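You operate a simulated robot arm through the tools that you are given. There is no shell and no other tool. Be economical: measure what you need, move in short steps, check, and stop when the job is done.

The job below is to be done with a simulated two-armed robot. You get a single attempt, and the scene is never put back.

Task
Release the spur stop button, reset, and send tray 5 to the load point.
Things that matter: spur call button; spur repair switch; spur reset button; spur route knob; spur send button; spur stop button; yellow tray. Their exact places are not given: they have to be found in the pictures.

The check looks at the end state, three seconds after you hand in, the way a careful person would. Anything else that was tipped, shoved, dropped, spilled or broken makes it a failure.

Robot
Two 7-joint arms with fingered hands on one trunk, on a base that drives. Base frame: it is fixed to the floor where the robot stands at the start and does not move with it; the origin is under the middle of the robot, x ahead of it, y to its left, z up. Readings come in mm, rad, newtons and seconds.
The left shoulder is at the start at [70, 142, 1339], the right one opposite. With the tool pointing down near the work surface each hand reaches from about 100 to 660 mm from the robot's upright axis, wherever it stands, measured 20 degrees to its own side. Places, roughly: spur call button [600, -200, 1200]; spur repair switch [600, -100, 1000]; spur reset button [500, -200, 1200]; spur route knob [600, -100, 1300]; spur send button [700, -200, 1200]; spur stop button [500, -200, 1000]; yellow tray [1500, 250, 750]. Payload 3.6 kg a hand.
Tool frame (each hand has its own): the origin (TCP) lies between the finger pads and is the grasp point; the fingertips stand 25 mm ahead of it; z points along the fingers, y is the line along which they close. The gripper opens to 88 mm. The gripper's body begins 29 mm behind the TCP. The gripper is a hand of 5 fingers: y runs from the thumb to the fingers, the wrist lies at [-13, -97, -162] in the tool frame, and closing takes about 1.5 s.
Orientation is told as [roll, pitch, yaw] about the base's x, y, z axes, in that order, counted from this pose: with the fingers straight down and the wrist toward the robot, the tool's x, y and z point along [0, 1, 0], [1, 0, 0] and [0, 0, -1] of the base frame.

Tools
- The arms move only by the tool apply_moves. It takes "left_rows", "right_rows" or both (then of equal length, played together; a hand with none holds still); each is a list of rows, each a list of 6 numbers: the shift along the base's x, y, z in units of 100 mm (1.0 is 100 mm), then the turn, a rotation vector about the base's x, y, z in units of 90 degrees (1.0 is 90 degrees). In form: [[x, y, z, ax, ay, az], ...]. A call has 1 to 20 rows; each row is the pose to reach, as a shift and turn from the pose commanded when the call began. "left_jaw" and "right_jaw" are, for a hand that has rows, the finger opening in mm, from 0 to 88, set as the call begins (left out, the last holds). A call with a number of a shift or a turn outside -1 to 1 is refused whole. Each row takes 0.2 s and may step no farther than 50 mm and 0.15 rad from the row before; otherwise, or with a gripper value out of range, the whole call is refused. A pose out of reach is approached as far as the arm can. The call stops where the force on the tool passes 40 N (or 10 N more than at its start, if that is more) or the arm is blocked; 0.2 s more then pass. Each finger travels about 72 mm/s and halts on what it meets, pressing with about 23 N; the grip force reading is that of the motor and also rises with nothing between the fingers. The clock runs only during rows and for 0.2 s after the last one: add rows that repeat a pose to give the fingers time. It gives the time, the measured TCP pose, the force on the tool (base axes), the opening and the grip force at its end, in the units of the frame above (readings bear some noise), with the torque about the TCP (base axes, N m) and any sound that the robot's microphone picked up, and new pictures: "views" is both (left out), scene, wrist or none (wrist: the cameras of the hands that moved).
- Cameras (640 x 400 px; columns grow to the right, rows downward): "scene" is now at [135.4, -16, 1561.8]; the picture's right is [-0.02, -1.00, 0.00], its down [-0.55, 0.01, -0.84] and it looks along [0.84, -0.02, -0.55] (base axes); focal length 214 px, centre (320, 200). "left" rides on the left gripper at [-59, -79, -105] in its tool frame; the picture's right is [-0.73, -0.32, 0.61], its down [0.62, -0.68, 0.38] and it looks along [0.29, 0.66, 0.70] (tool axes); focal length 234 px, centre (320, 200). "right" rides on the right gripper at [59, -79, -105] in its tool frame; the picture's right is [-0.73, 0.32, -0.61], its down [-0.62, -0.68, 0.38] and it looks along [-0.29, 0.66, 0.70] (tool axes); focal length 234 px, centre (320, 200).
- move_column(by): slides the trunk up (or, below 0, down) by that many mm; the arms and the scene camera ride with it, the base frame stays. It gives what a move gives, with no picture.
- roll_base(legs): drives the robot by 1 to 6 legs, each [ahead, left, turn to the left] in mm, mm and rad, along the robot's own axes; the way and the turn of a leg run together, so that a leg with both is an arc; at most 1500 mm and 3.142 rad a leg. The arms and the cameras ride along, it lands a little off, and it stops where it bumps. It gives what a move gives, and a new picture of the scene camera.
- move_fingers(index, middle, ring, little, thumb_bend, thumb_turn, hand): sets how far each is bent, from 0 (flat) to 1 (curled in); at 0.3 the hand is open as for a grip, at 0.7 the pads meet at the TCP. One left out holds its place. A second passes; each finger stops where it meets its share of the squeeze, and holds until it gets a number again. A gripper value or a shape takes the hand back. It gives what a move gives, with no picture; readings hold the bend of each and the force on index, middle, ring, little, thumb and palm. thumb_turn goes from beside the hand (0) to across from the fingers (1), as for a grip.
- set_grasp(shape, hand): the hand has 5 fingers and takes this shape, open, in about a second: jaw (thumb against the fingers, like two jaws); tri (thumb and two fingers); tip (a fingertip pinch); poke (one finger out to press); point (the index stretched); flat (the hand flat); cup (the hand cupped); fist (a fist). The gripper value then closes the fingers along that shape, each until it touches; the sizes above hold for jaw. It gives what a move gives, with no picture.
- aim_head(pan, tilt): turns the head with the scene camera to pan (to the left, within 1.501 rad either way) and tilt (down, from -0.506 to 1.204), counted from straight ahead of the robot. It gives what a move gives, and a new picture of the scene camera.
- point_at(camera, pixels): for up to 12 pixels [column, row] of the newest picture of that camera ("zoom" is the newest enlarged one), the place [x, y, z] in the base frame of the surface seen there, good to about 3 mm, but the place of the scene camera against the robot may be out by one fixed shift of up to 18 mm in any direction. No time passes.
- close_up(camera, box): a new picture of the part [left, top, right, bottom] of that camera's present view, enlarged. No time passes.
- hand_in(): hands the job in; it is judged then, once.

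Keep the steps short. Do not move on a guess: measure, check each grasp and each placing, and mend mistakes. In all there are 80 turns and 260 pictures (those below and enlarged ones count). Leave the grippers open and the arms clear of the work at the hand-in unless told otherwise, and finish with a single line.

The tools are called after "Emit:" by a JSON object that holds its "op" and its "data". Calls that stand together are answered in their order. apply_moves: Moves the arms, as the interface text tells. Its arguments: {"type":"object","properties":{"left_rows":{"type":"array","items":{"type":"array","items":{"type":"number"}}},"left_jaw":{"type":"number"},"right_rows":{"type":"array","items":{"type":"array","items":{"type":"number"}}},"right_jaw":{"type":"number"},"views":{"type":"string","enum":["both","scene","wrist","none"]}},"required":[]} The other tools are called the same way: move_column (by) slides the trunk up or down; set_grasp (shape, hand) gives the hand a shape; move_fingers (index, middle, ring, little, thumb_bend, thumb_turn, hand) moves the fingers one by one; roll_base (legs) drives the base; aim_head (pan, tilt) turns the head that bears the scene camera; point_at (camera, pixels) gives the place of the surface under pixels of a picture; close_up (camera, box) takes an enlarged picture of a part of a camera's view; hand_in () hands the job in.

At the start:

```text
t: 0.0
left_tcp_pos: [444.7, 123.4, 1473.7]
left_ee_rot: [0.001, 0.002, -0.001]
left_contact_force: [0.0, -0.7, -0.5]
left_wrist_torque: [0.01, 0.01, 0.0]
left_width: 87.7
left_grip_force: 0.1
left_shape: jaw
left_bend: [0.3, 0.3, 0.3, 0.3, 0.3, 0.98]
left_finger forces: [0.0, 0.0, 0.1, 0.0, 0.0, 0.1]
right_tcp_pos: [496.6, -257.9, 1468.7]
right_ee_rot: [0.0, 0.001, 0.0]
right_contact_force: [0.0, 0.1, 0.5]
right_wrist_torque: [0.02, 0.01, -0.03]
right_width: 88.0
right_grip_force: 0.0
right_shape: jaw
right_bend: [0.3, 0.3, 0.3, 0.3, 0.3, 0.98]
right_finger forces: [0.1, 0.0, 0.0, 0.1, 0.0, 0.0]
trunk travel left (down, up): [-875.0, 65.0]
robot x, y, heading: [2.1, -0.2, 0.002]
head pan, tilt: [-0.023, 0.581]
```

scene: 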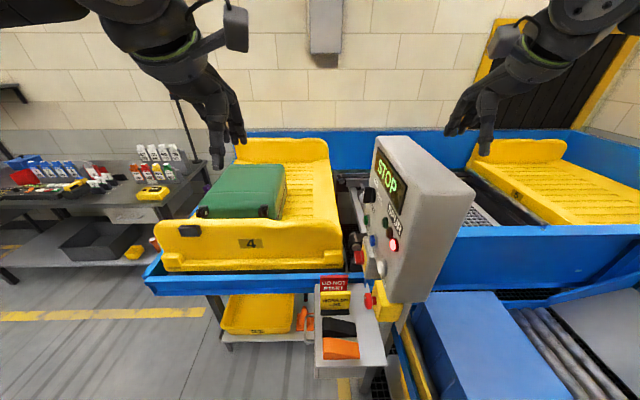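
right: 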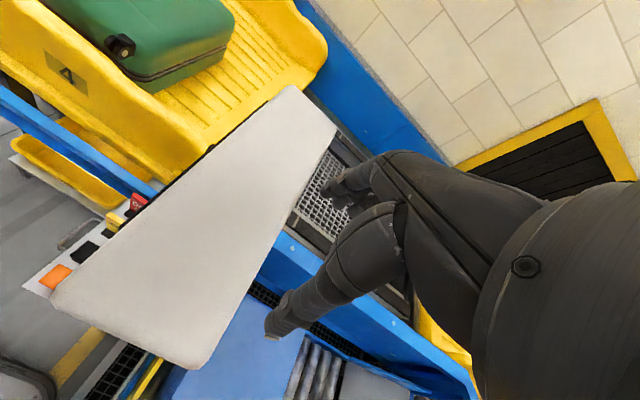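
left: 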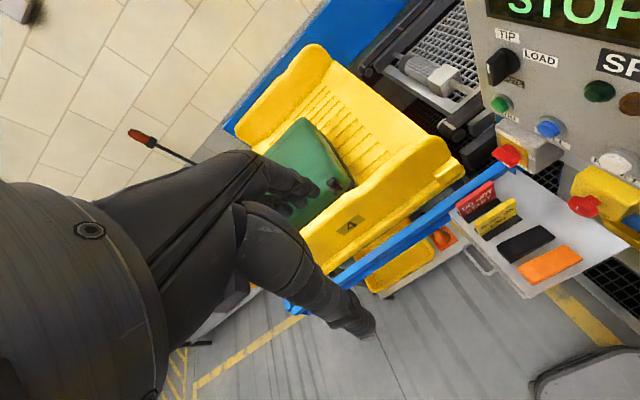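

The left wrist camera sees the panel face at the upper right (columns 480-640). I'll enlarge it there and in the scene view to read the labels.

Emit:
{"op": "close_up", "data": {"camera": "left", "box": [440, 0, 640, 300]}}

Emit:
{"op": "close_up", "data": {"camera": "scene", "box": [300, 130, 480, 380]}}

```text
1.33 times, centred on (540, 150) of left
```

zoom: 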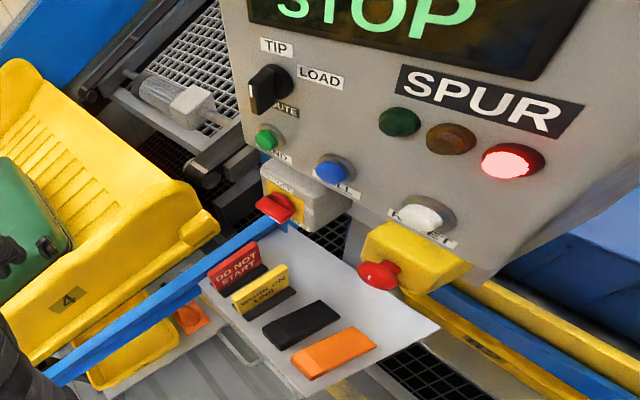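

```text
1.60 times, centred on (390, 255) of scene
```

zoom: 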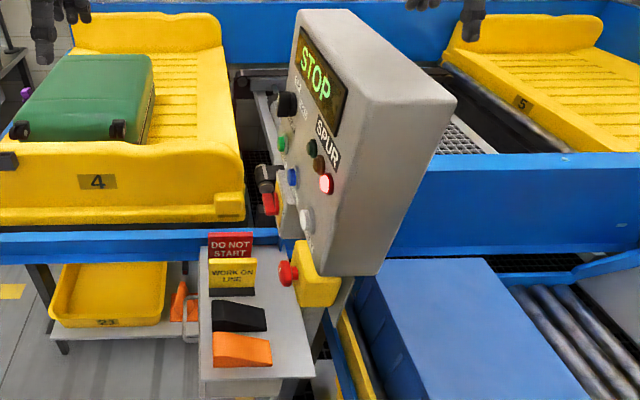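

The panel faces left and toward the robot; tray 4 with a green case is on the left, tray 5 on the right. Next I measure the panel items from the left camera and look around for notices.

Emit:
{"op": "close_up", "data": {"camera": "left", "box": [480, 0, 640, 100]}}

Emit:
{"op": "close_up", "data": {"camera": "left", "box": [480, 80, 640, 180]}}

Emit:
{"op": "close_up", "data": {"camera": "left", "box": [440, 150, 640, 275]}}

Emit:
{"op": "point_at", "data": {"camera": "left", "pixels": [[501, 66], [502, 103], [549, 127], [614, 163], [583, 205], [507, 155], [599, 92], [629, 103], [540, 50], [560, 90], [600, 180], [510, 255]]}}

Emit:
{"op": "aim_head", "data": {"pan": 0.7, "tilt": 0.45}}

Emit:
{"op": "aim_head", "data": {"pan": -0.7, "tilt": 0.45}}

```text
4.00 times, centred on (560, 50) of left
```

zoom: 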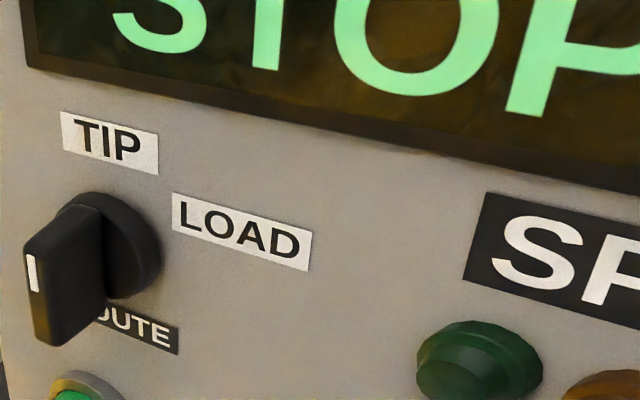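

```text
4.00 times, centred on (560, 130) of left
```

zoom: 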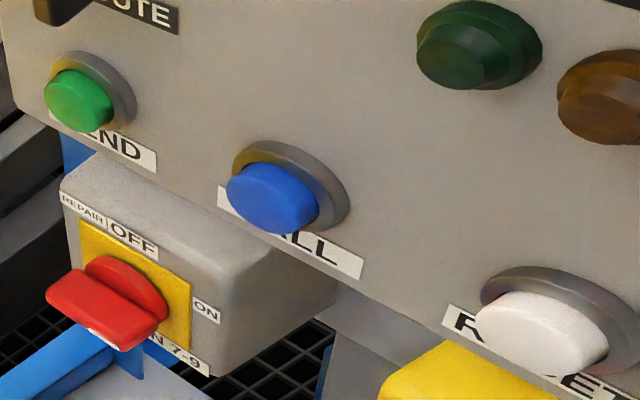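

```text
3.20 times, centred on (540, 212) of left
```

zoom: 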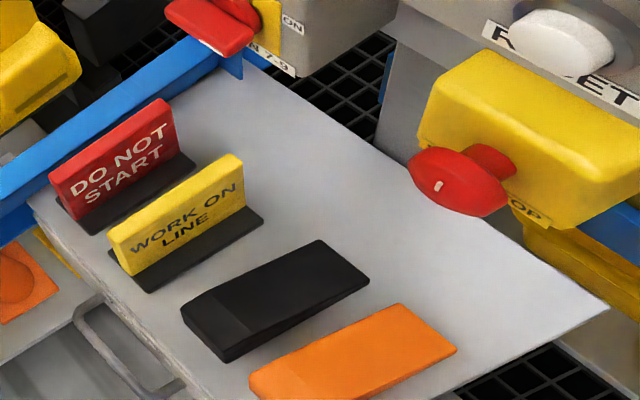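

```text
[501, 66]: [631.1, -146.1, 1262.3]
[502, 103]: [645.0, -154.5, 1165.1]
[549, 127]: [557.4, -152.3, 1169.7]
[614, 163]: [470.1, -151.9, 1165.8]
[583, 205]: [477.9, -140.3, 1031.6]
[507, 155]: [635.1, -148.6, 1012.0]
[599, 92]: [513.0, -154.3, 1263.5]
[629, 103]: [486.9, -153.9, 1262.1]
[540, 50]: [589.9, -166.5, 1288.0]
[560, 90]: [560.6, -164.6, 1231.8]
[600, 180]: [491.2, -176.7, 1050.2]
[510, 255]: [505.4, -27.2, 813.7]
```

```text
t: 1.1
left_tcp_pos: [446.4, 121.8, 1473.8]
left_ee_rot: [0.001, 0.0, 0.0]
left_contact_force: [0.2, 0.4, 0.1]
left_wrist_torque: [0.02, 0.0, 0.01]
left_width: 87.6
left_grip_force: 0.0
left_shape: jaw
left_bend: [0.3, 0.3, 0.3, 0.3, 0.3, 0.98]
left_finger forces: [0.1, 0.0, 0.0, 0.0, 0.0, 0.1]
right_tcp_pos: [495.6, -258.7, 1469.3]
right_ee_rot: [0.0, -0.001, -0.002]
right_contact_force: [-0.6, 0.3, -0.6]
right_wrist_torque: [-0.02, 0.01, 0.03]
right_width: 87.8
right_grip_force: 0.0
right_shape: jaw
right_bend: [0.3, 0.3, 0.3, 0.3, 0.3, 0.98]
right_finger forces: [0.0, 0.0, 0.1, 0.0, 0.0, 0.0]
trunk travel left (down, up): [-875.0, 65.0]
robot x, y, heading: [-0.4, 1.1, 0.004]
head pan, tilt: [0.7, 0.45]
```

scene: 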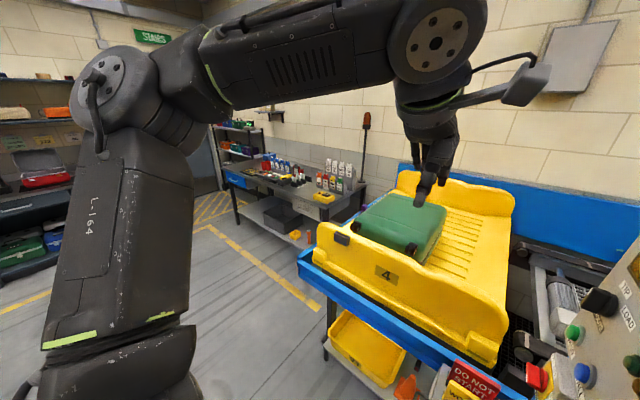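

```text
t: 2.6
left_tcp_pos: [445.6, 122.3, 1475.3]
left_ee_rot: [0.0, 0.0, 0.0]
left_contact_force: [-0.1, -0.1, -0.4]
left_wrist_torque: [-0.01, 0.0, -0.01]
left_width: 87.7
left_grip_force: 0.1
left_shape: jaw
left_bend: [0.3, 0.3, 0.3, 0.3, 0.3, 0.98]
left_finger forces: [0.1, 0.0, 0.0, 0.0, 0.0, 0.0]
right_tcp_pos: [495.9, -257.8, 1469.0]
right_ee_rot: [-0.001, -0.001, -0.002]
right_contact_force: [-0.2, 0.6, 0.1]
right_wrist_torque: [-0.02, 0.01, 0.02]
right_width: 87.6
right_grip_force: 0.1
right_shape: jaw
right_bend: [0.3, 0.3, 0.3, 0.3, 0.3, 0.98]
right_finger forces: [0.0, 0.1, 0.1, 0.1, 0.0, 0.1]
trunk travel left (down, up): [-875.0, 65.0]
robot x, y, heading: [1.6, 1.4, 0.003]
head pan, tilt: [-0.7, 0.45]
```

scene: 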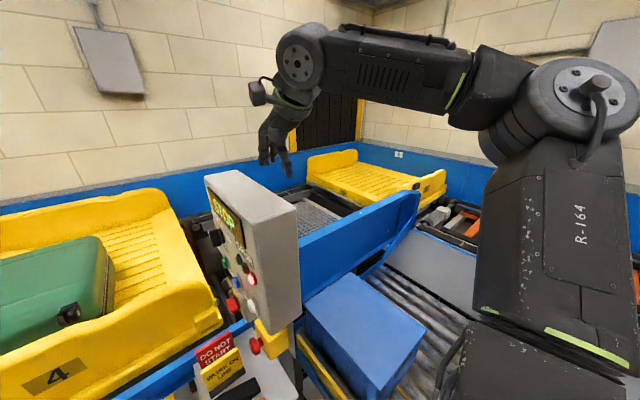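

Next, close-ups of tray 5, tray 4 and the track between, and measure them.

Emit:
{"op": "close_up", "data": {"camera": "scene", "box": [290, 130, 490, 255]}}

Emit:
{"op": "point_at", "data": {"camera": "scene", "pixels": [[370, 180], [430, 185], [330, 155], [140, 230], [60, 370], [350, 310], [310, 205], [345, 235]]}}

Emit:
{"op": "aim_head", "data": {"pan": -0.25, "tilt": 0.45}}

Emit:
{"op": "close_up", "data": {"camera": "scene", "box": [180, 80, 420, 230]}}

Emit:
{"op": "close_up", "data": {"camera": "scene", "box": [240, 130, 340, 330]}}

```text
3.20 times, centred on (390, 192) of scene
```

zoom: 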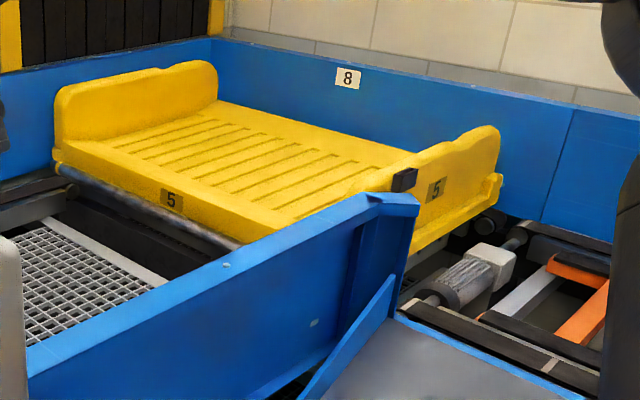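

```text
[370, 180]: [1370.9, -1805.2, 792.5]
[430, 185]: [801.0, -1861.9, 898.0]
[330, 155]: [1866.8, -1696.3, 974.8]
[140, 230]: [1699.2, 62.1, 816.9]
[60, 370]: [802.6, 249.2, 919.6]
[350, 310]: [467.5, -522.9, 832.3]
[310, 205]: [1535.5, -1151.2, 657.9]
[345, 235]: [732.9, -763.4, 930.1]
```

```text
t: 3.5
left_tcp_pos: [444.4, 121.9, 1473.4]
left_ee_rot: [0.0, 0.0, 0.0]
left_contact_force: [0.7, 0.1, 0.1]
left_wrist_torque: [0.02, -0.02, 0.01]
left_width: 87.7
left_grip_force: 0.1
left_shape: jaw
left_bend: [0.3, 0.3, 0.3, 0.3, 0.3, 0.98]
left_finger forces: [0.0, 0.1, 0.1, 0.1, 0.0, 0.0]
right_tcp_pos: [496.5, -258.8, 1468.7]
right_ee_rot: [-0.001, 0.001, -0.002]
right_contact_force: [0.3, -0.7, 1.1]
right_wrist_torque: [0.03, -0.02, 0.0]
right_width: 87.6
right_grip_force: 0.1
right_shape: jaw
right_bend: [0.3, 0.3, 0.3, 0.3, 0.3, 0.98]
right_finger forces: [0.0, 0.0, 0.0, 0.0, 0.0, 0.1]
trunk travel left (down, up): [-875.0, 65.0]
robot x, y, heading: [1.8, 2.0, -0.001]
head pan, tilt: [-0.25, 0.45]
```

scene: 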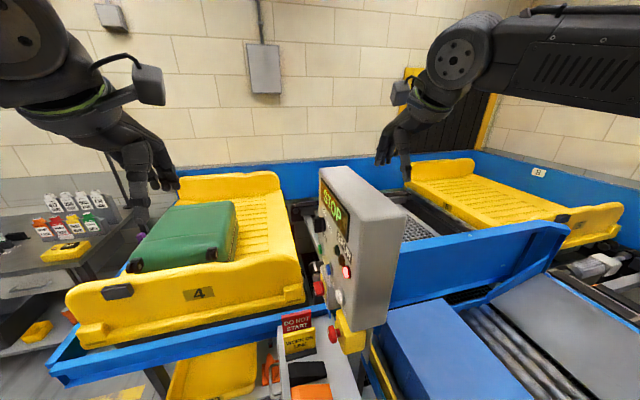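

```text
2.67 times, centred on (300, 155) of scene
```

zoom: 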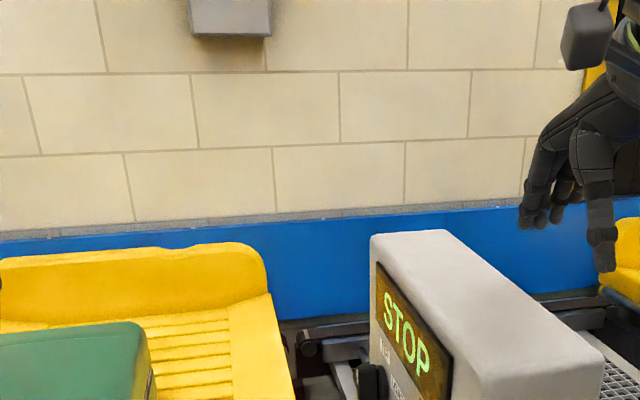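

```text
2.00 times, centred on (290, 230) of scene
```

zoom: 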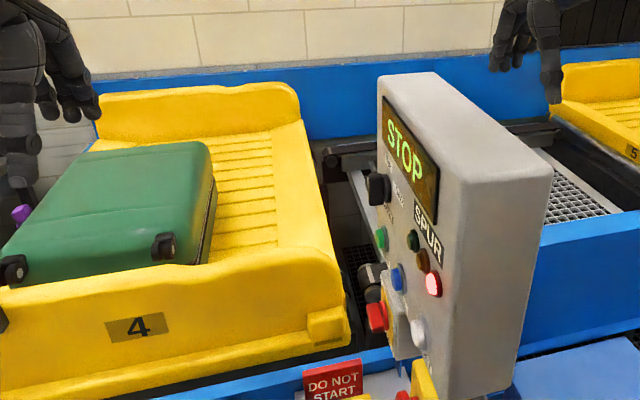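

Tray 5 stands at place "8" and the repair switch label mentions "7-9". I survey the rest of the room and the other side before touching anything.

Emit:
{"op": "aim_head", "data": {"pan": -1.2, "tilt": 0.5}}

Emit:
{"op": "aim_head", "data": {"pan": 1.3, "tilt": 0.4}}

Emit:
{"op": "aim_head", "data": {"pan": 0.2, "tilt": 0.2}}

Emit:
{"op": "aim_head", "data": {"pan": 0.1, "tilt": 0.9}}

```text
t: 4.7
left_tcp_pos: [445.0, 121.9, 1474.5]
left_ee_rot: [0.0, 0.0, -0.001]
left_contact_force: [-0.5, 0.1, 0.0]
left_wrist_torque: [-0.02, 0.01, -0.01]
left_width: 87.7
left_grip_force: 0.1
left_shape: jaw
left_bend: [0.3, 0.3, 0.3, 0.3, 0.3, 0.98]
left_finger forces: [0.0, 0.0, 0.1, 0.0, 0.0, 0.0]
right_tcp_pos: [496.3, -259.2, 1469.4]
right_ee_rot: [0.001, 0.0, -0.002]
right_contact_force: [-0.2, -0.2, 0.1]
right_wrist_torque: [-0.02, 0.04, -0.01]
right_width: 87.9
right_grip_force: 0.1
right_shape: jaw
right_bend: [0.3, 0.3, 0.3, 0.3, 0.3, 0.98]
right_finger forces: [0.0, 0.1, 0.1, 0.0, 0.1, 0.0]
trunk travel left (down, up): [-875.0, 65.0]
robot x, y, heading: [1.6, 1.7, 0.001]
head pan, tilt: [-1.201, 0.499]
```

scene: 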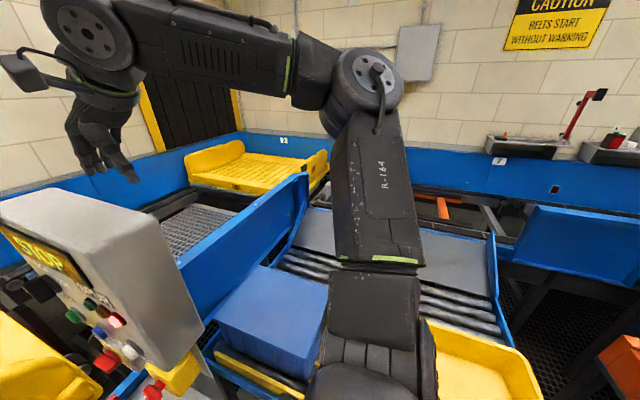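

```text
t: 7.0
left_tcp_pos: [445.0, 121.9, 1474.0]
left_ee_rot: [0.0, -0.001, -0.001]
left_contact_force: [0.3, 0.4, -0.6]
left_wrist_torque: [-0.03, -0.02, 0.01]
left_width: 87.5
left_grip_force: 0.1
left_shape: jaw
left_bend: [0.3, 0.3, 0.3, 0.3, 0.3, 0.98]
left_finger forces: [0.0, 0.0, 0.0, 0.0, 0.0, 0.1]
right_tcp_pos: [496.0, -258.7, 1469.2]
right_ee_rot: [0.0, 0.0, -0.002]
right_contact_force: [-0.1, -1.0, -0.3]
right_wrist_torque: [-0.04, 0.01, 0.01]
right_width: 87.7
right_grip_force: 0.0
right_shape: jaw
right_bend: [0.3, 0.3, 0.3, 0.3, 0.3, 0.98]
right_finger forces: [0.1, 0.0, 0.0, 0.0, 0.0, 0.1]
trunk travel left (down, up): [-875.0, 65.0]
robot x, y, heading: [0.7, 1.3, 0.005]
head pan, tilt: [1.3, 0.4]
```

scene: 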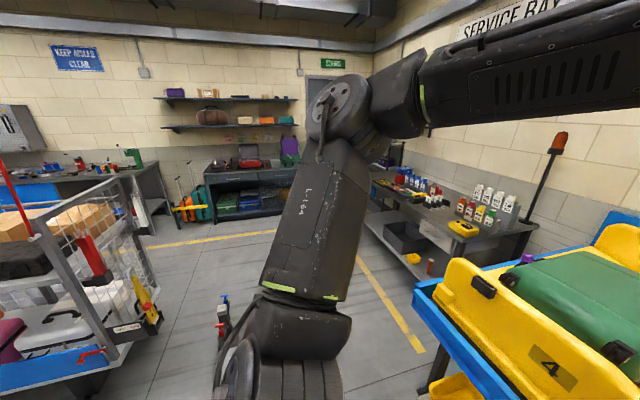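

```text
t: 8.3
left_tcp_pos: [445.3, 122.3, 1472.7]
left_ee_rot: [0.001, 0.0, 0.0]
left_contact_force: [-0.3, -0.2, 1.0]
left_wrist_torque: [0.02, -0.01, 0.03]
left_width: 87.9
left_grip_force: 0.1
left_shape: jaw
left_bend: [0.3, 0.3, 0.3, 0.3, 0.3, 0.98]
left_finger forces: [0.0, 0.0, 0.0, 0.0, 0.0, 0.0]
right_tcp_pos: [496.6, -258.7, 1469.6]
right_ee_rot: [0.0, 0.0, -0.002]
right_contact_force: [0.2, -0.8, -0.1]
right_wrist_torque: [-0.03, 0.02, 0.05]
right_width: 87.9
right_grip_force: 0.1
right_shape: jaw
right_bend: [0.3, 0.3, 0.3, 0.3, 0.3, 0.98]
right_finger forces: [0.0, 0.0, 0.0, 0.0, 0.1, 0.0]
trunk travel left (down, up): [-875.0, 65.0]
robot x, y, heading: [-1.4, -0.6, -0.002]
head pan, tilt: [0.201, 0.201]
```

scene: 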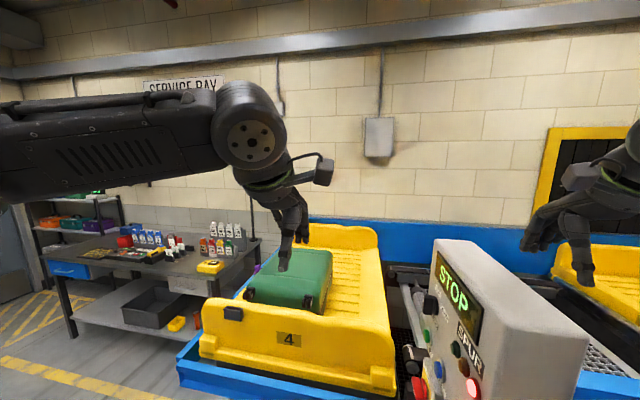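

```text
t: 9.4
left_tcp_pos: [445.4, 121.8, 1472.7]
left_ee_rot: [-0.001, 0.001, -0.002]
left_contact_force: [0.3, 0.1, 0.1]
left_wrist_torque: [0.0, -0.02, 0.02]
left_width: 87.8
left_grip_force: 0.0
left_shape: jaw
left_bend: [0.3, 0.3, 0.3, 0.3, 0.3, 0.98]
left_finger forces: [0.0, 0.1, 0.0, 0.0, 0.1, 0.0]
right_tcp_pos: [496.1, -257.9, 1469.1]
right_ee_rot: [-0.001, 0.001, -0.002]
right_contact_force: [-0.5, 0.4, -0.3]
right_wrist_torque: [0.0, 0.03, 0.0]
right_width: 87.7
right_grip_force: 0.1
right_shape: jaw
right_bend: [0.3, 0.3, 0.3, 0.3, 0.3, 0.98]
right_finger forces: [0.0, 0.0, 0.1, 0.0, 0.0, 0.0]
trunk travel left (down, up): [-875.0, 65.0]
robot x, y, heading: [-0.7, 3.3, -0.003]
head pan, tilt: [0.099, 0.901]
```

scene: 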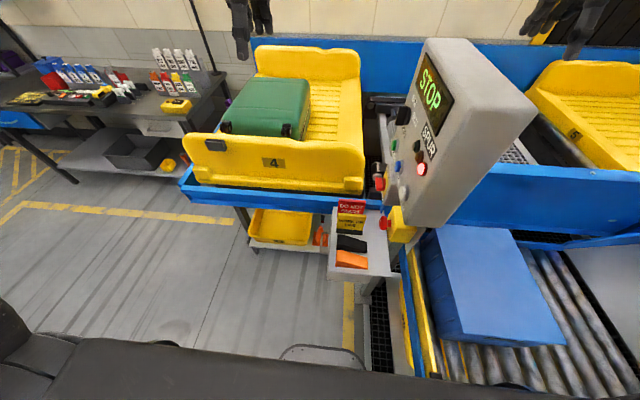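

I'll turn the left hand to face the panel (fingers toward -y), lowering it well clear at y≈120, so that its camera sees the panel square on.

Emit:
{"op": "apply_moves", "data": {"left_rows": [[0, 0, -0.083, -0.083, 0, 0], [0, 0, -0.167, -0.167, 0, 0], [0, 0, -0.25, -0.25, 0, 0], [0, 0, -0.333, -0.333, 0, 0], [0, 0, -0.417, -0.417, 0, 0], [0, 0, -0.5, -0.5, 0, 0], [0, 0, -0.583, -0.583, 0, 0], [0, 0, -0.667, -0.667, 0, 0], [0, 0, -0.75, -0.75, 0, 0], [0, 0, -0.833, -0.833, 0, 0], [0, 0, -0.917, -0.917, 0, 0], [0, 0, -1, -1, 0, 0]], "views": "wrist"}}

Emit:
{"op": "apply_moves", "data": {"left_rows": [[-0.2, 0.2, -0.35, 0, 0, 0], [-0.3, 0.4, -0.7, 0, 0, 0], [-0.4, 0.5, -1, 0, 0, 0]], "views": "both"}}

```text
t: 12.0
left_tcp_pos: [445.2, 122.8, 1373.9]
left_ee_rot: [-1.575, -0.001, 0.001]
left_contact_force: [-0.1, 0.2, 0.3]
left_wrist_torque: [-0.01, 0.01, 0.01]
left_width: 88.0
left_grip_force: 0.0
left_shape: jaw
left_bend: [0.3, 0.3, 0.3, 0.3, 0.3, 0.98]
left_finger forces: [0.0, 0.0, 0.1, 0.1, 0.0, 0.1]
right_tcp_pos: [496.0, -257.3, 1469.0]
right_ee_rot: [0.001, 0.0, -0.002]
right_contact_force: [0.2, 0.6, 1.4]
right_wrist_torque: [-0.01, 0.0, -0.01]
right_width: 87.6
right_grip_force: 0.1
right_shape: jaw
right_bend: [0.3, 0.3, 0.3, 0.3, 0.3, 0.98]
right_finger forces: [0.0, 0.0, 0.0, 0.1, 0.0, 0.0]
trunk travel left (down, up): [-875.0, 65.0]
robot x, y, heading: [-0.7, -1.0, -0.002]
head pan, tilt: [0.099, 0.901]
```

left: 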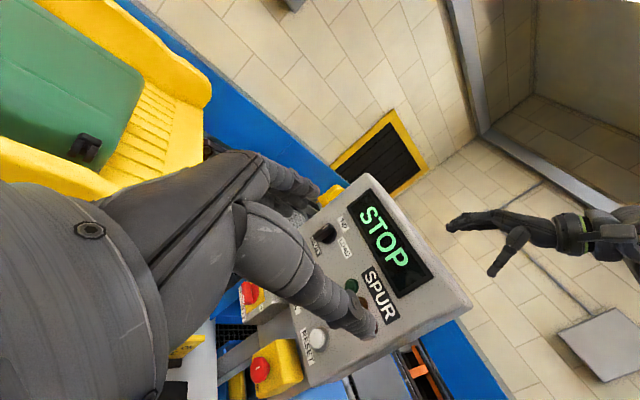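

```text
t: 12.8
left_tcp_pos: [406.1, 173.3, 1274.8]
left_ee_rot: [-1.57, -0.002, 0.002]
left_contact_force: [-0.4, 1.1, -0.6]
left_wrist_torque: [0.0, -0.02, 0.0]
left_width: 87.9
left_grip_force: 0.0
left_shape: jaw
left_bend: [0.3, 0.3, 0.3, 0.3, 0.3, 0.98]
left_finger forces: [0.1, 0.0, 0.1, 0.1, 0.0, 0.1]
right_tcp_pos: [495.9, -258.5, 1469.5]
right_ee_rot: [-0.001, 0.001, -0.003]
right_contact_force: [-0.3, -0.4, -0.1]
right_wrist_torque: [-0.02, -0.04, 0.0]
right_width: 87.6
right_grip_force: 0.0
right_shape: jaw
right_bend: [0.3, 0.3, 0.3, 0.3, 0.3, 0.98]
right_finger forces: [0.1, 0.1, 0.1, 0.1, 0.0, 0.0]
trunk travel left (down, up): [-875.0, 65.0]
robot x, y, heading: [3.6, 0.9, 0.002]
head pan, tilt: [0.099, 0.901]
```

scene: 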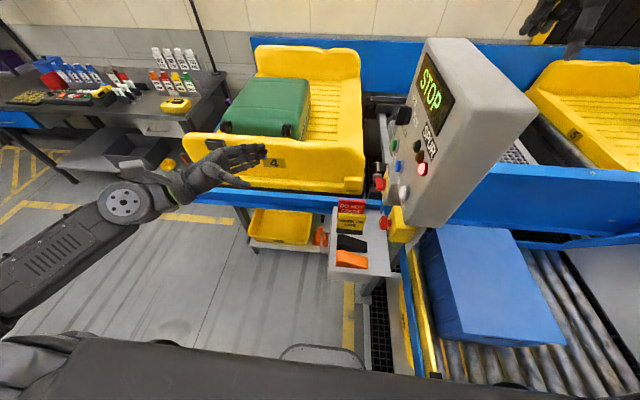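
left: 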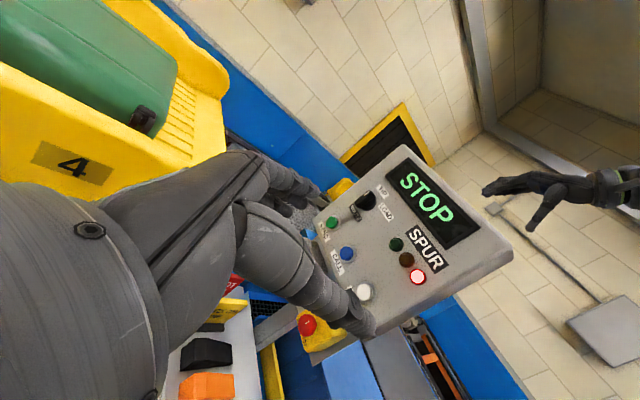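

The fingers block the view; I set the "poke" shape (needed anyway) and zoom in on the panel.

Emit:
{"op": "set_grasp", "data": {"hand": "left", "shape": "poke"}}

Emit:
{"op": "close_up", "data": {"camera": "left", "box": [180, 130, 520, 400]}}

Emit:
{"op": "close_up", "data": {"camera": "left", "box": [310, 160, 470, 260]}}

Emit:
{"op": "close_up", "data": {"camera": "scene", "box": [340, 70, 460, 270]}}

```text
t: 13.7
left_tcp_pos: [406.5, 170.5, 1273.8]
left_ee_rot: [-1.571, -0.003, 0.0]
left_contact_force: [0.1, 0.2, 0.4]
left_wrist_torque: [0.02, 0.0, 0.02]
left_width: 0.0
left_grip_force: 0.1
left_shape: poke
left_bend: [0.7, 0.7, 0.99, 0.99, 1.0, 1.0]
left_finger forces: [0.0, 0.1, 0.1, 0.0, 0.1, 0.0]
right_tcp_pos: [496.0, -258.6, 1470.0]
right_ee_rot: [0.0, -0.001, -0.002]
right_contact_force: [0.3, -0.3, 0.7]
right_wrist_torque: [0.01, 0.03, -0.03]
right_width: 87.5
right_grip_force: 0.1
right_shape: jaw
right_bend: [0.3, 0.3, 0.3, 0.3, 0.3, 0.98]
right_finger forces: [0.0, 0.1, 0.0, 0.0, 0.1, 0.0]
trunk travel left (down, up): [-875.0, 65.0]
robot x, y, heading: [0.6, -2.1, 0.001]
head pan, tilt: [0.099, 0.901]
```

```text
1.48 times, centred on (350, 265) of left
```

zoom: 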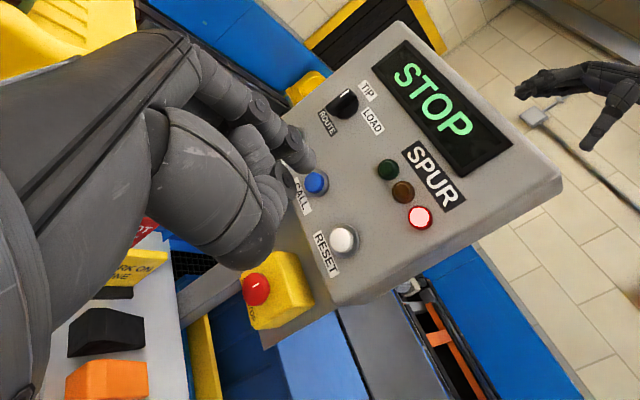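

```text
4.00 times, centred on (390, 210) of left
```

zoom: 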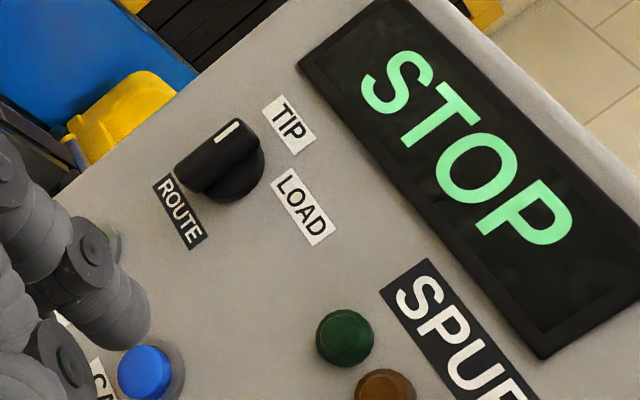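

```text
2.00 times, centred on (400, 170) of scene
```

zoom: 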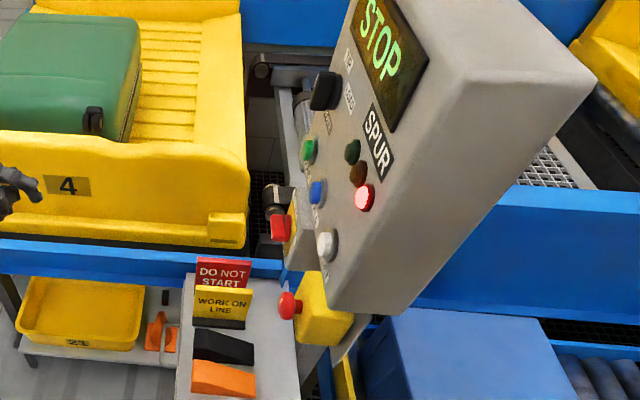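

The knob points to TIP. I need a good view of the repair switch next, so I lower the hand and back it off.

Emit:
{"op": "apply_moves", "data": {"left_rows": [[-0.2, 0.1, -0.4, 0, 0, 0], [-0.2, 0.2, -0.8, 0, 0, 0], [-0.2, 0.2, -1, 0, 0, 0]], "views": "none"}}

Emit:
{"op": "apply_moves", "data": {"left_rows": [[0, 0, -0.4, 0, 0, 0], [0, 0, -0.8, 0, 0, 0], [0, 0, -1, 0, 0, 0]], "views": "both"}}

```text
t: 14.5
left_tcp_pos: [385.1, 190.6, 1172.5]
left_ee_rot: [-1.57, -0.002, -0.001]
left_contact_force: [1.2, 0.4, 0.3]
left_wrist_torque: [-0.05, -0.01, -0.02]
left_width: 0.2
left_grip_force: 0.1
left_shape: poke
left_bend: [0.7, 0.7, 0.99, 0.99, 1.0, 1.0]
left_finger forces: [0.1, 0.0, 0.0, 0.1, 0.1, 0.1]
right_tcp_pos: [497.1, -259.7, 1469.3]
right_ee_rot: [0.001, -0.001, -0.001]
right_contact_force: [-1.0, 0.0, 0.5]
right_wrist_torque: [-0.02, -0.03, -0.03]
right_width: 87.6
right_grip_force: 0.0
right_shape: jaw
right_bend: [0.3, 0.3, 0.3, 0.3, 0.3, 0.98]
right_finger forces: [0.0, 0.0, 0.0, 0.0, 0.1, 0.0]
trunk travel left (down, up): [-875.0, 65.0]
robot x, y, heading: [-1.4, -2.5, 0.001]
head pan, tilt: [0.099, 0.901]
```

```text
t: 15.3
left_tcp_pos: [384.4, 192.8, 1073.1]
left_ee_rot: [-1.572, 0.0, 0.0]
left_contact_force: [0.1, -0.7, -0.1]
left_wrist_torque: [0.0, 0.01, 0.0]
left_width: 0.2
left_grip_force: 0.1
left_shape: poke
left_bend: [0.7, 0.7, 0.99, 0.99, 1.0, 1.0]
left_finger forces: [0.1, 0.1, 0.1, 0.0, 0.0, 0.0]
right_tcp_pos: [495.7, -258.6, 1469.8]
right_ee_rot: [0.0, 0.002, -0.001]
right_contact_force: [-0.2, -0.3, -0.2]
right_wrist_torque: [0.01, 0.0, -0.01]
right_width: 87.8
right_grip_force: 0.1
right_shape: jaw
right_bend: [0.3, 0.3, 0.3, 0.3, 0.3, 0.98]
right_finger forces: [0.0, 0.0, 0.1, 0.0, 0.1, 0.1]
trunk travel left (down, up): [-875.0, 65.0]
robot x, y, heading: [-4.8, 3.7, 0.0]
head pan, tilt: [0.099, 0.901]
```

scene: 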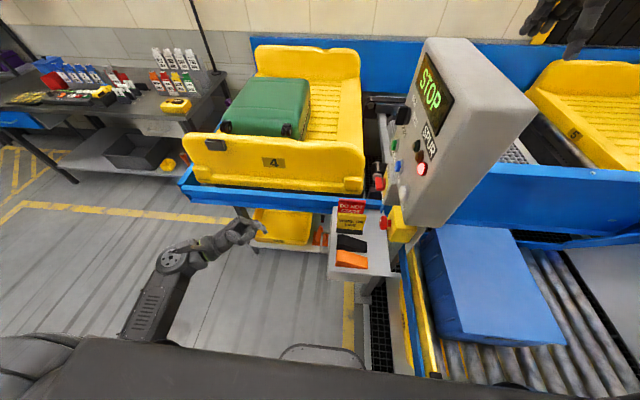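
left: 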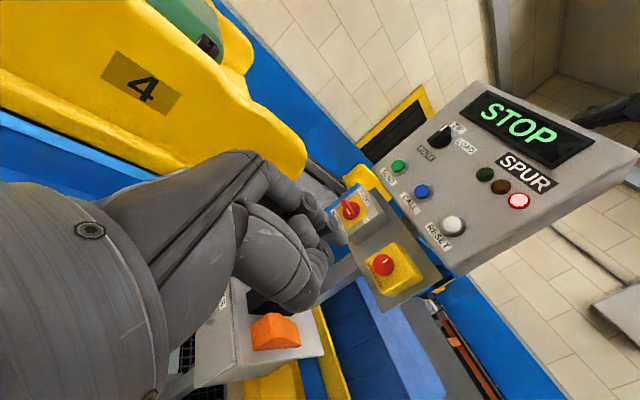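

Now the whole panel is seen. I zoom in on the switch (350,208), the stop button (383,263) and the knob.

Emit:
{"op": "close_up", "data": {"camera": "left", "box": [310, 180, 390, 230]}}

Emit:
{"op": "close_up", "data": {"camera": "left", "box": [340, 230, 450, 300]}}

Emit:
{"op": "close_up", "data": {"camera": "left", "box": [380, 110, 490, 180]}}

Emit:
{"op": "point_at", "data": {"camera": "left", "pixels": [[383, 263], [349, 209], [442, 130], [398, 167], [422, 191], [453, 225], [362, 187], [408, 192], [440, 180], [400, 260], [360, 225], [470, 200]]}}

```text
8.00 times, centred on (350, 205) of left
```

zoom: 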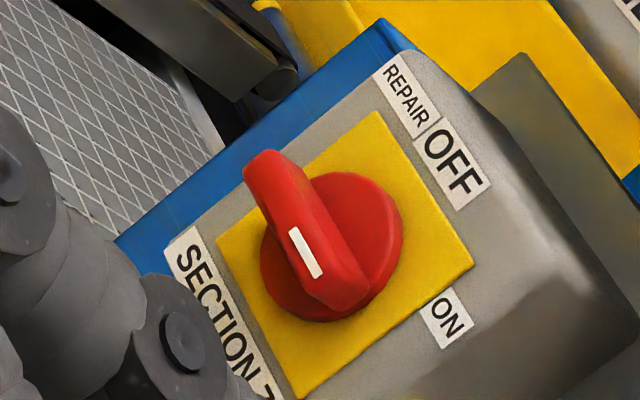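

```text
5.71 times, centred on (395, 265) of left
```

zoom: 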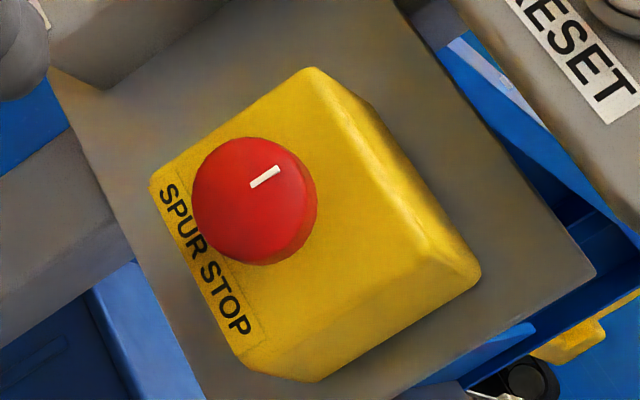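

```text
5.71 times, centred on (435, 145) of left
```

zoom: 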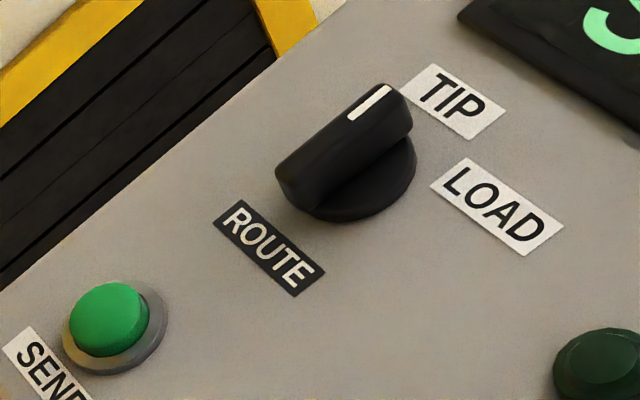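

```text
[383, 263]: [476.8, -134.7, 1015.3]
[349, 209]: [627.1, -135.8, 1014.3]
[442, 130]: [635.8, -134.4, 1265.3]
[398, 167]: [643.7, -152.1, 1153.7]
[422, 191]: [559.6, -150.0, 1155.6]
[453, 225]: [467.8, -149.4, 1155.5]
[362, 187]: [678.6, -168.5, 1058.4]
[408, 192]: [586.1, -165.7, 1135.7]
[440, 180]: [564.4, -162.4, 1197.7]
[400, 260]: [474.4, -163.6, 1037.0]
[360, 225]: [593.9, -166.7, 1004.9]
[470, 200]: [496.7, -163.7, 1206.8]
```

Readings: the repair switch (section 7-9) points to ON (its line of power is live), route knob points to TIP, the stop button is at about [477,-135,1015], knob-style with a mark. I take the "tri" shape and come in front of the stop button at y≈0.

Emit:
{"op": "set_grasp", "data": {"hand": "left", "shape": "tri"}}

Emit:
{"op": "apply_moves", "data": {"left_rows": [[0.2, -0.4, -0.2, 0, 0, 0], [0.5, -0.8, -0.4, 0, 0, 0], [0.8, -1, -0.58, 0, 0, 0], [0.92, -1, -0.58, 0, 0, 0]], "views": "both"}}

Emit:
{"op": "close_up", "data": {"camera": "scene", "box": [260, 150, 460, 275]}}

```text
t: 16.2
left_tcp_pos: [384.3, 193.0, 1074.2]
left_ee_rot: [-1.57, 0.0, -0.001]
left_contact_force: [0.6, -0.3, 0.4]
left_wrist_torque: [0.0, -0.01, -0.01]
left_width: 87.8
left_grip_force: 0.0
left_shape: tri
left_bend: [0.3, 0.3, 0.99, 0.99, 0.3, 0.98]
left_finger forces: [0.0, 0.0, 0.0, 0.1, 0.0, 0.1]
right_tcp_pos: [497.4, -257.8, 1469.6]
right_ee_rot: [0.0, 0.0, -0.002]
right_contact_force: [-0.5, 0.1, 0.0]
right_wrist_torque: [0.03, -0.01, -0.02]
right_width: 87.5
right_grip_force: 0.0
right_shape: jaw
right_bend: [0.3, 0.3, 0.3, 0.3, 0.3, 0.98]
right_finger forces: [0.1, 0.1, 0.0, 0.0, 0.0, 0.0]
trunk travel left (down, up): [-875.0, 65.0]
robot x, y, heading: [-0.2, -3.8, 0.0]
head pan, tilt: [0.099, 0.901]
```

```text
refused: row 2 steps farther than a row can; nothing moved
```

```text
3.20 times, centred on (360, 212) of scene
```

zoom: 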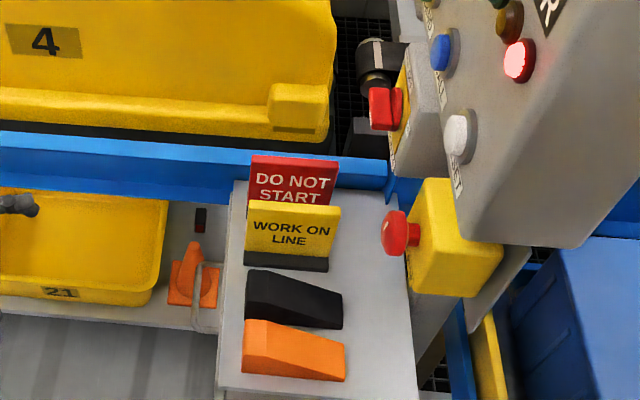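

Step was too long; I repeat with smaller rows.

Emit:
{"op": "apply_moves", "data": {"left_rows": [[0.2, -0.3, -0.15, 0, 0, 0], [0.45, -0.6, -0.3, 0, 0, 0], [0.7, -0.85, -0.45, 0, 0, 0], [0.92, -1, -0.58, 0, 0, 0]], "views": "none"}}

Emit:
{"op": "apply_moves", "data": {"left_rows": [[0, -0.4, 0, 0, 0, 0], [0, -0.8, 0, 0, 0, 0], [0, -1, 0, 0, 0, 0]], "views": "both"}}

Emit:
{"op": "close_up", "data": {"camera": "scene", "box": [320, 150, 460, 238]}}

```text
t: 17.2
left_tcp_pos: [478.3, 90.4, 1015.9]
left_ee_rot: [-1.569, 0.0, 0.0]
left_contact_force: [0.1, 0.4, 0.3]
left_wrist_torque: [0.05, 0.01, -0.03]
left_width: 88.0
left_grip_force: 0.1
left_shape: tri
left_bend: [0.3, 0.3, 0.99, 0.99, 0.3, 0.98]
left_finger forces: [0.0, 0.1, 0.0, 0.1, 0.0, 0.0]
right_tcp_pos: [497.7, -259.6, 1467.5]
right_ee_rot: [0.0, -0.001, -0.002]
right_contact_force: [-0.1, 0.1, 0.2]
right_wrist_torque: [0.01, 0.04, 0.0]
right_width: 87.5
right_grip_force: 0.1
right_shape: jaw
right_bend: [0.3, 0.3, 0.3, 0.3, 0.3, 0.98]
right_finger forces: [0.0, 0.0, 0.0, 0.0, 0.1, 0.0]
trunk travel left (down, up): [-875.0, 65.0]
robot x, y, heading: [2.0, -1.3, -0.0]
head pan, tilt: [0.099, 0.901]
```

```text
t: 18.0
left_tcp_pos: [476.4, -8.3, 1016.7]
left_ee_rot: [-1.57, 0.0, 0.001]
left_contact_force: [-0.9, 0.3, 0.7]
left_wrist_torque: [0.01, -0.03, -0.01]
left_width: 87.7
left_grip_force: 0.0
left_shape: tri
left_bend: [0.3, 0.3, 0.99, 0.99, 0.3, 0.98]
left_finger forces: [0.0, 0.0, 0.0, 0.1, 0.0, 0.1]
right_tcp_pos: [495.8, -259.0, 1468.7]
right_ee_rot: [-0.001, 0.001, -0.002]
right_contact_force: [0.1, 0.5, 0.1]
right_wrist_torque: [-0.02, 0.04, -0.03]
right_width: 87.8
right_grip_force: 0.0
right_shape: jaw
right_bend: [0.3, 0.3, 0.3, 0.3, 0.3, 0.98]
right_finger forces: [0.0, 0.1, 0.1, 0.0, 0.0, 0.0]
trunk travel left (down, up): [-875.0, 65.0]
robot x, y, heading: [-1.4, 2.9, -0.005]
head pan, tilt: [0.099, 0.901]
```

scene: 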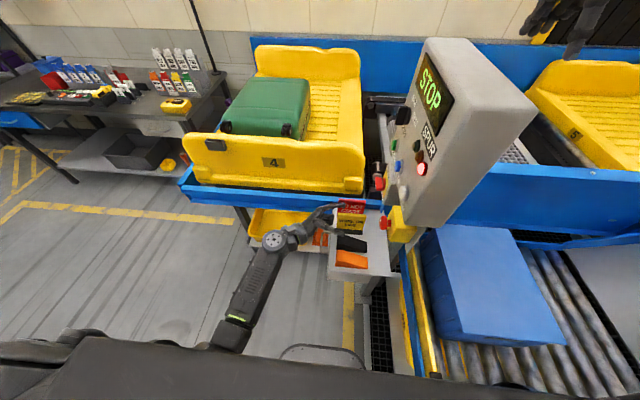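
left: 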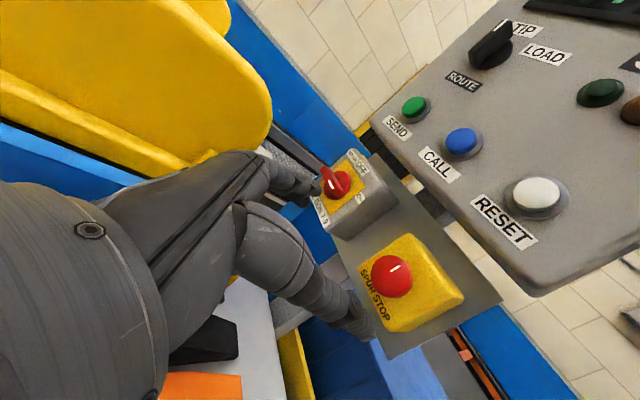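

```text
4.55 times, centred on (390, 194) of scene
```

zoom: 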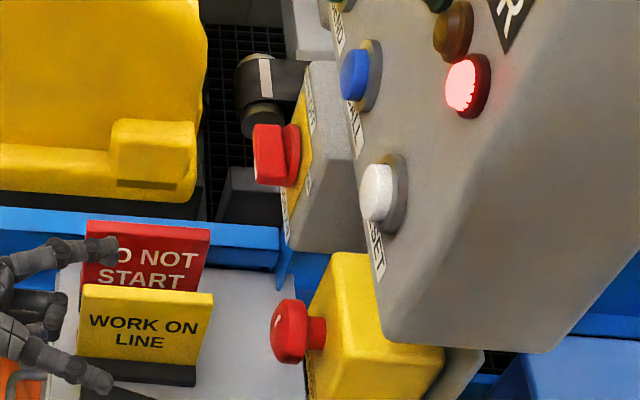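

The hand stands in front of the button; I measure the button afresh from the nearer wrist picture.

Emit:
{"op": "point_at", "data": {"camera": "left", "pixels": [[374, 276], [412, 276], [393, 257], [393, 297], [393, 276], [420, 260], [305, 182], [355, 325]]}}

Emit:
{"op": "apply_moves", "data": {"left_rows": [[0.02, -0.3, 0, 0, 0, 0], [0.02, -0.6, 0, 0, 0, 0], [0.02, -0.8, 0, 0, 0, 0]], "views": "wrist"}}

Emit:
{"op": "close_up", "data": {"camera": "scene", "box": [320, 150, 460, 238]}}

```text
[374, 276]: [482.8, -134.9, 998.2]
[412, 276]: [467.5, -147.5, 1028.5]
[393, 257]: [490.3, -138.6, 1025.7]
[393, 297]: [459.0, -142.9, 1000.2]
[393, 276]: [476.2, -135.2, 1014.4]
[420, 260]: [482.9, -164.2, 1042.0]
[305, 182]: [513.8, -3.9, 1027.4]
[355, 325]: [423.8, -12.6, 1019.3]
```

```text
t: 18.8
left_tcp_pos: [478.3, -88.1, 1016.7]
left_ee_rot: [-1.572, 0.0, 0.001]
left_contact_force: [0.7, 0.2, 0.0]
left_wrist_torque: [0.02, 0.05, 0.01]
left_width: 88.0
left_grip_force: 0.0
left_shape: tri
left_bend: [0.3, 0.3, 0.99, 0.99, 0.3, 0.98]
left_finger forces: [0.0, 0.0, 0.0, 0.0, 0.0, 0.0]
right_tcp_pos: [496.6, -258.3, 1470.0]
right_ee_rot: [0.0, 0.0, -0.002]
right_contact_force: [0.1, 0.3, 0.3]
right_wrist_torque: [0.03, 0.01, -0.02]
right_width: 87.5
right_grip_force: 0.1
right_shape: jaw
right_bend: [0.3, 0.3, 0.3, 0.3, 0.3, 0.98]
right_finger forces: [0.0, 0.0, 0.0, 0.1, 0.0, 0.0]
trunk travel left (down, up): [-875.0, 65.0]
robot x, y, heading: [-0.2, -2.1, -0.003]
head pan, tilt: [0.099, 0.901]
```

left: 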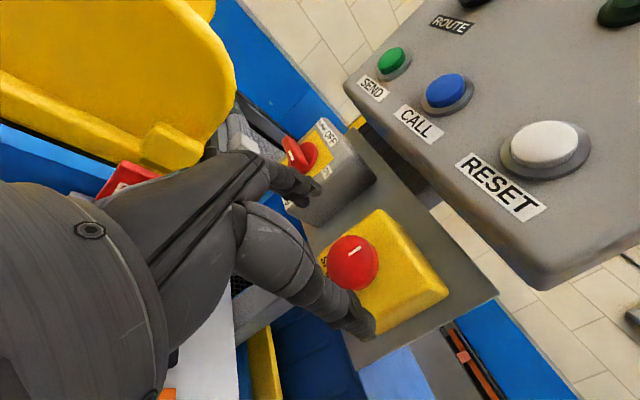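

```text
4.55 times, centred on (390, 194) of scene
```

zoom: 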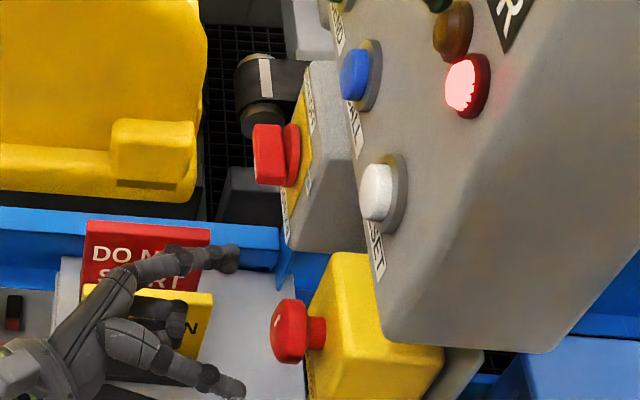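

The fingers straddle the button. I go 44 mm further and close.

Emit:
{"op": "apply_moves", "data": {"left_rows": [[-0.01, -0.22, -0.03, 0, 0, 0], [-0.01, -0.43, -0.03, 0, 0, 0]], "views": "wrist"}}

Emit:
{"op": "apply_moves", "data": {"left_rows": [[0, 0, 0, 0, 0, 0], [0, 0, 0, 0, 0, 0], [0, 0, 0, 0, 0, 0], [0, 0, 0, 0, 0, 0], [0, 0, 0, 0, 0, 0], [0, 0, 0, 0, 0, 0], [0, 0, 0, 0, 0, 0]], "left_jaw": 20, "views": "wrist"}}

Emit:
{"op": "close_up", "data": {"camera": "scene", "box": [320, 150, 460, 238]}}

```text
t: 19.4
left_tcp_pos: [477.4, -129.1, 1009.2]
left_ee_rot: [-1.563, 0.0, 0.003]
left_contact_force: [0.5, -0.1, -0.1]
left_wrist_torque: [-0.01, 0.02, -0.02]
left_width: 87.8
left_grip_force: 0.0
left_shape: tri
left_bend: [0.3, 0.3, 0.99, 0.99, 0.3, 0.98]
left_finger forces: [0.0, 0.0, 0.0, 0.0, 0.1, 0.0]
right_tcp_pos: [497.0, -260.7, 1468.1]
right_ee_rot: [-0.002, -0.001, -0.001]
right_contact_force: [-1.1, -0.3, 0.2]
right_wrist_torque: [-0.04, 0.01, 0.02]
right_width: 87.8
right_grip_force: 0.1
right_shape: jaw
right_bend: [0.3, 0.3, 0.3, 0.3, 0.3, 0.98]
right_finger forces: [0.0, 0.0, 0.1, 0.0, 0.0, 0.1]
trunk travel left (down, up): [-875.0, 65.0]
robot x, y, heading: [0.1, -4.3, 0.002]
head pan, tilt: [0.099, 0.901]
```

left: 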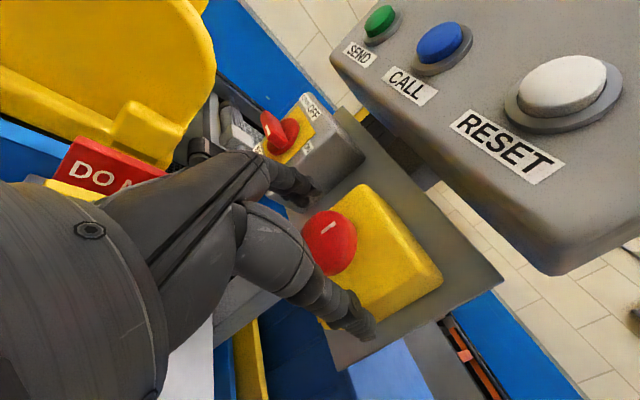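

```text
t: 21.0
left_tcp_pos: [477.2, -128.0, 1011.2]
left_ee_rot: [-1.565, 0.001, 0.0]
left_contact_force: [-0.9, 0.4, 0.4]
left_wrist_torque: [0.04, 0.0, 0.03]
left_width: 34.4
left_grip_force: 23.1
left_shape: tri
left_bend: [0.74, 0.48, 1.0, 1.0, 0.73, 1.0]
left_finger forces: [9.6, 10.7, 0.0, 0.0, 21.2, 0.1]
right_tcp_pos: [496.0, -258.7, 1469.0]
right_ee_rot: [0.0, -0.001, 0.0]
right_contact_force: [-0.5, -1.1, 0.5]
right_wrist_torque: [0.02, 0.0, 0.02]
right_width: 87.8
right_grip_force: 0.1
right_shape: jaw
right_bend: [0.3, 0.3, 0.3, 0.3, 0.3, 0.98]
right_finger forces: [0.0, 0.1, 0.0, 0.0, 0.0, 0.1]
trunk travel left (down, up): [-875.0, 65.0]
robot x, y, heading: [1.3, 3.9, 0.005]
head pan, tilt: [0.099, 0.901]
```

left: 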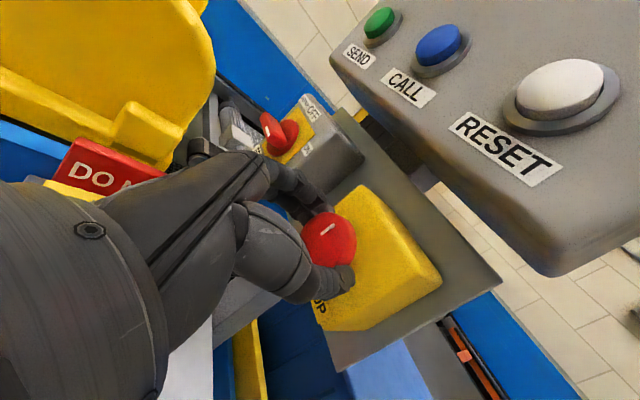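

```text
4.55 times, centred on (390, 194) of scene
```

zoom: 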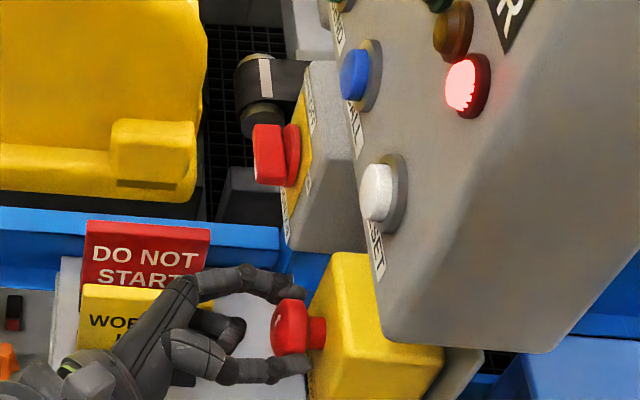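

The thumb and two fingers hold the button. I twist clockwise (about -y) 45 degrees.

Emit:
{"op": "apply_moves", "data": {"left_rows": [[0, 0, 0, 0, -0.08, 0], [0, 0, 0, 0, -0.16, 0], [0, 0, 0, 0, -0.24, 0], [0, 0, 0, 0, -0.32, 0], [0, 0, 0, 0, -0.4, 0], [0, 0, 0, 0, -0.5, 0]], "views": "both"}}

Emit:
{"op": "close_up", "data": {"camera": "scene", "box": [320, 150, 460, 238]}}

```text
refused: row 6 steps farther than a row can; nothing moved
```

```text
4.55 times, centred on (390, 194) of scene
```

zoom: 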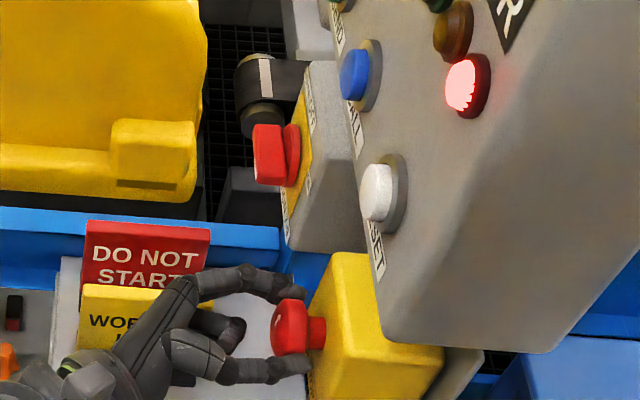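

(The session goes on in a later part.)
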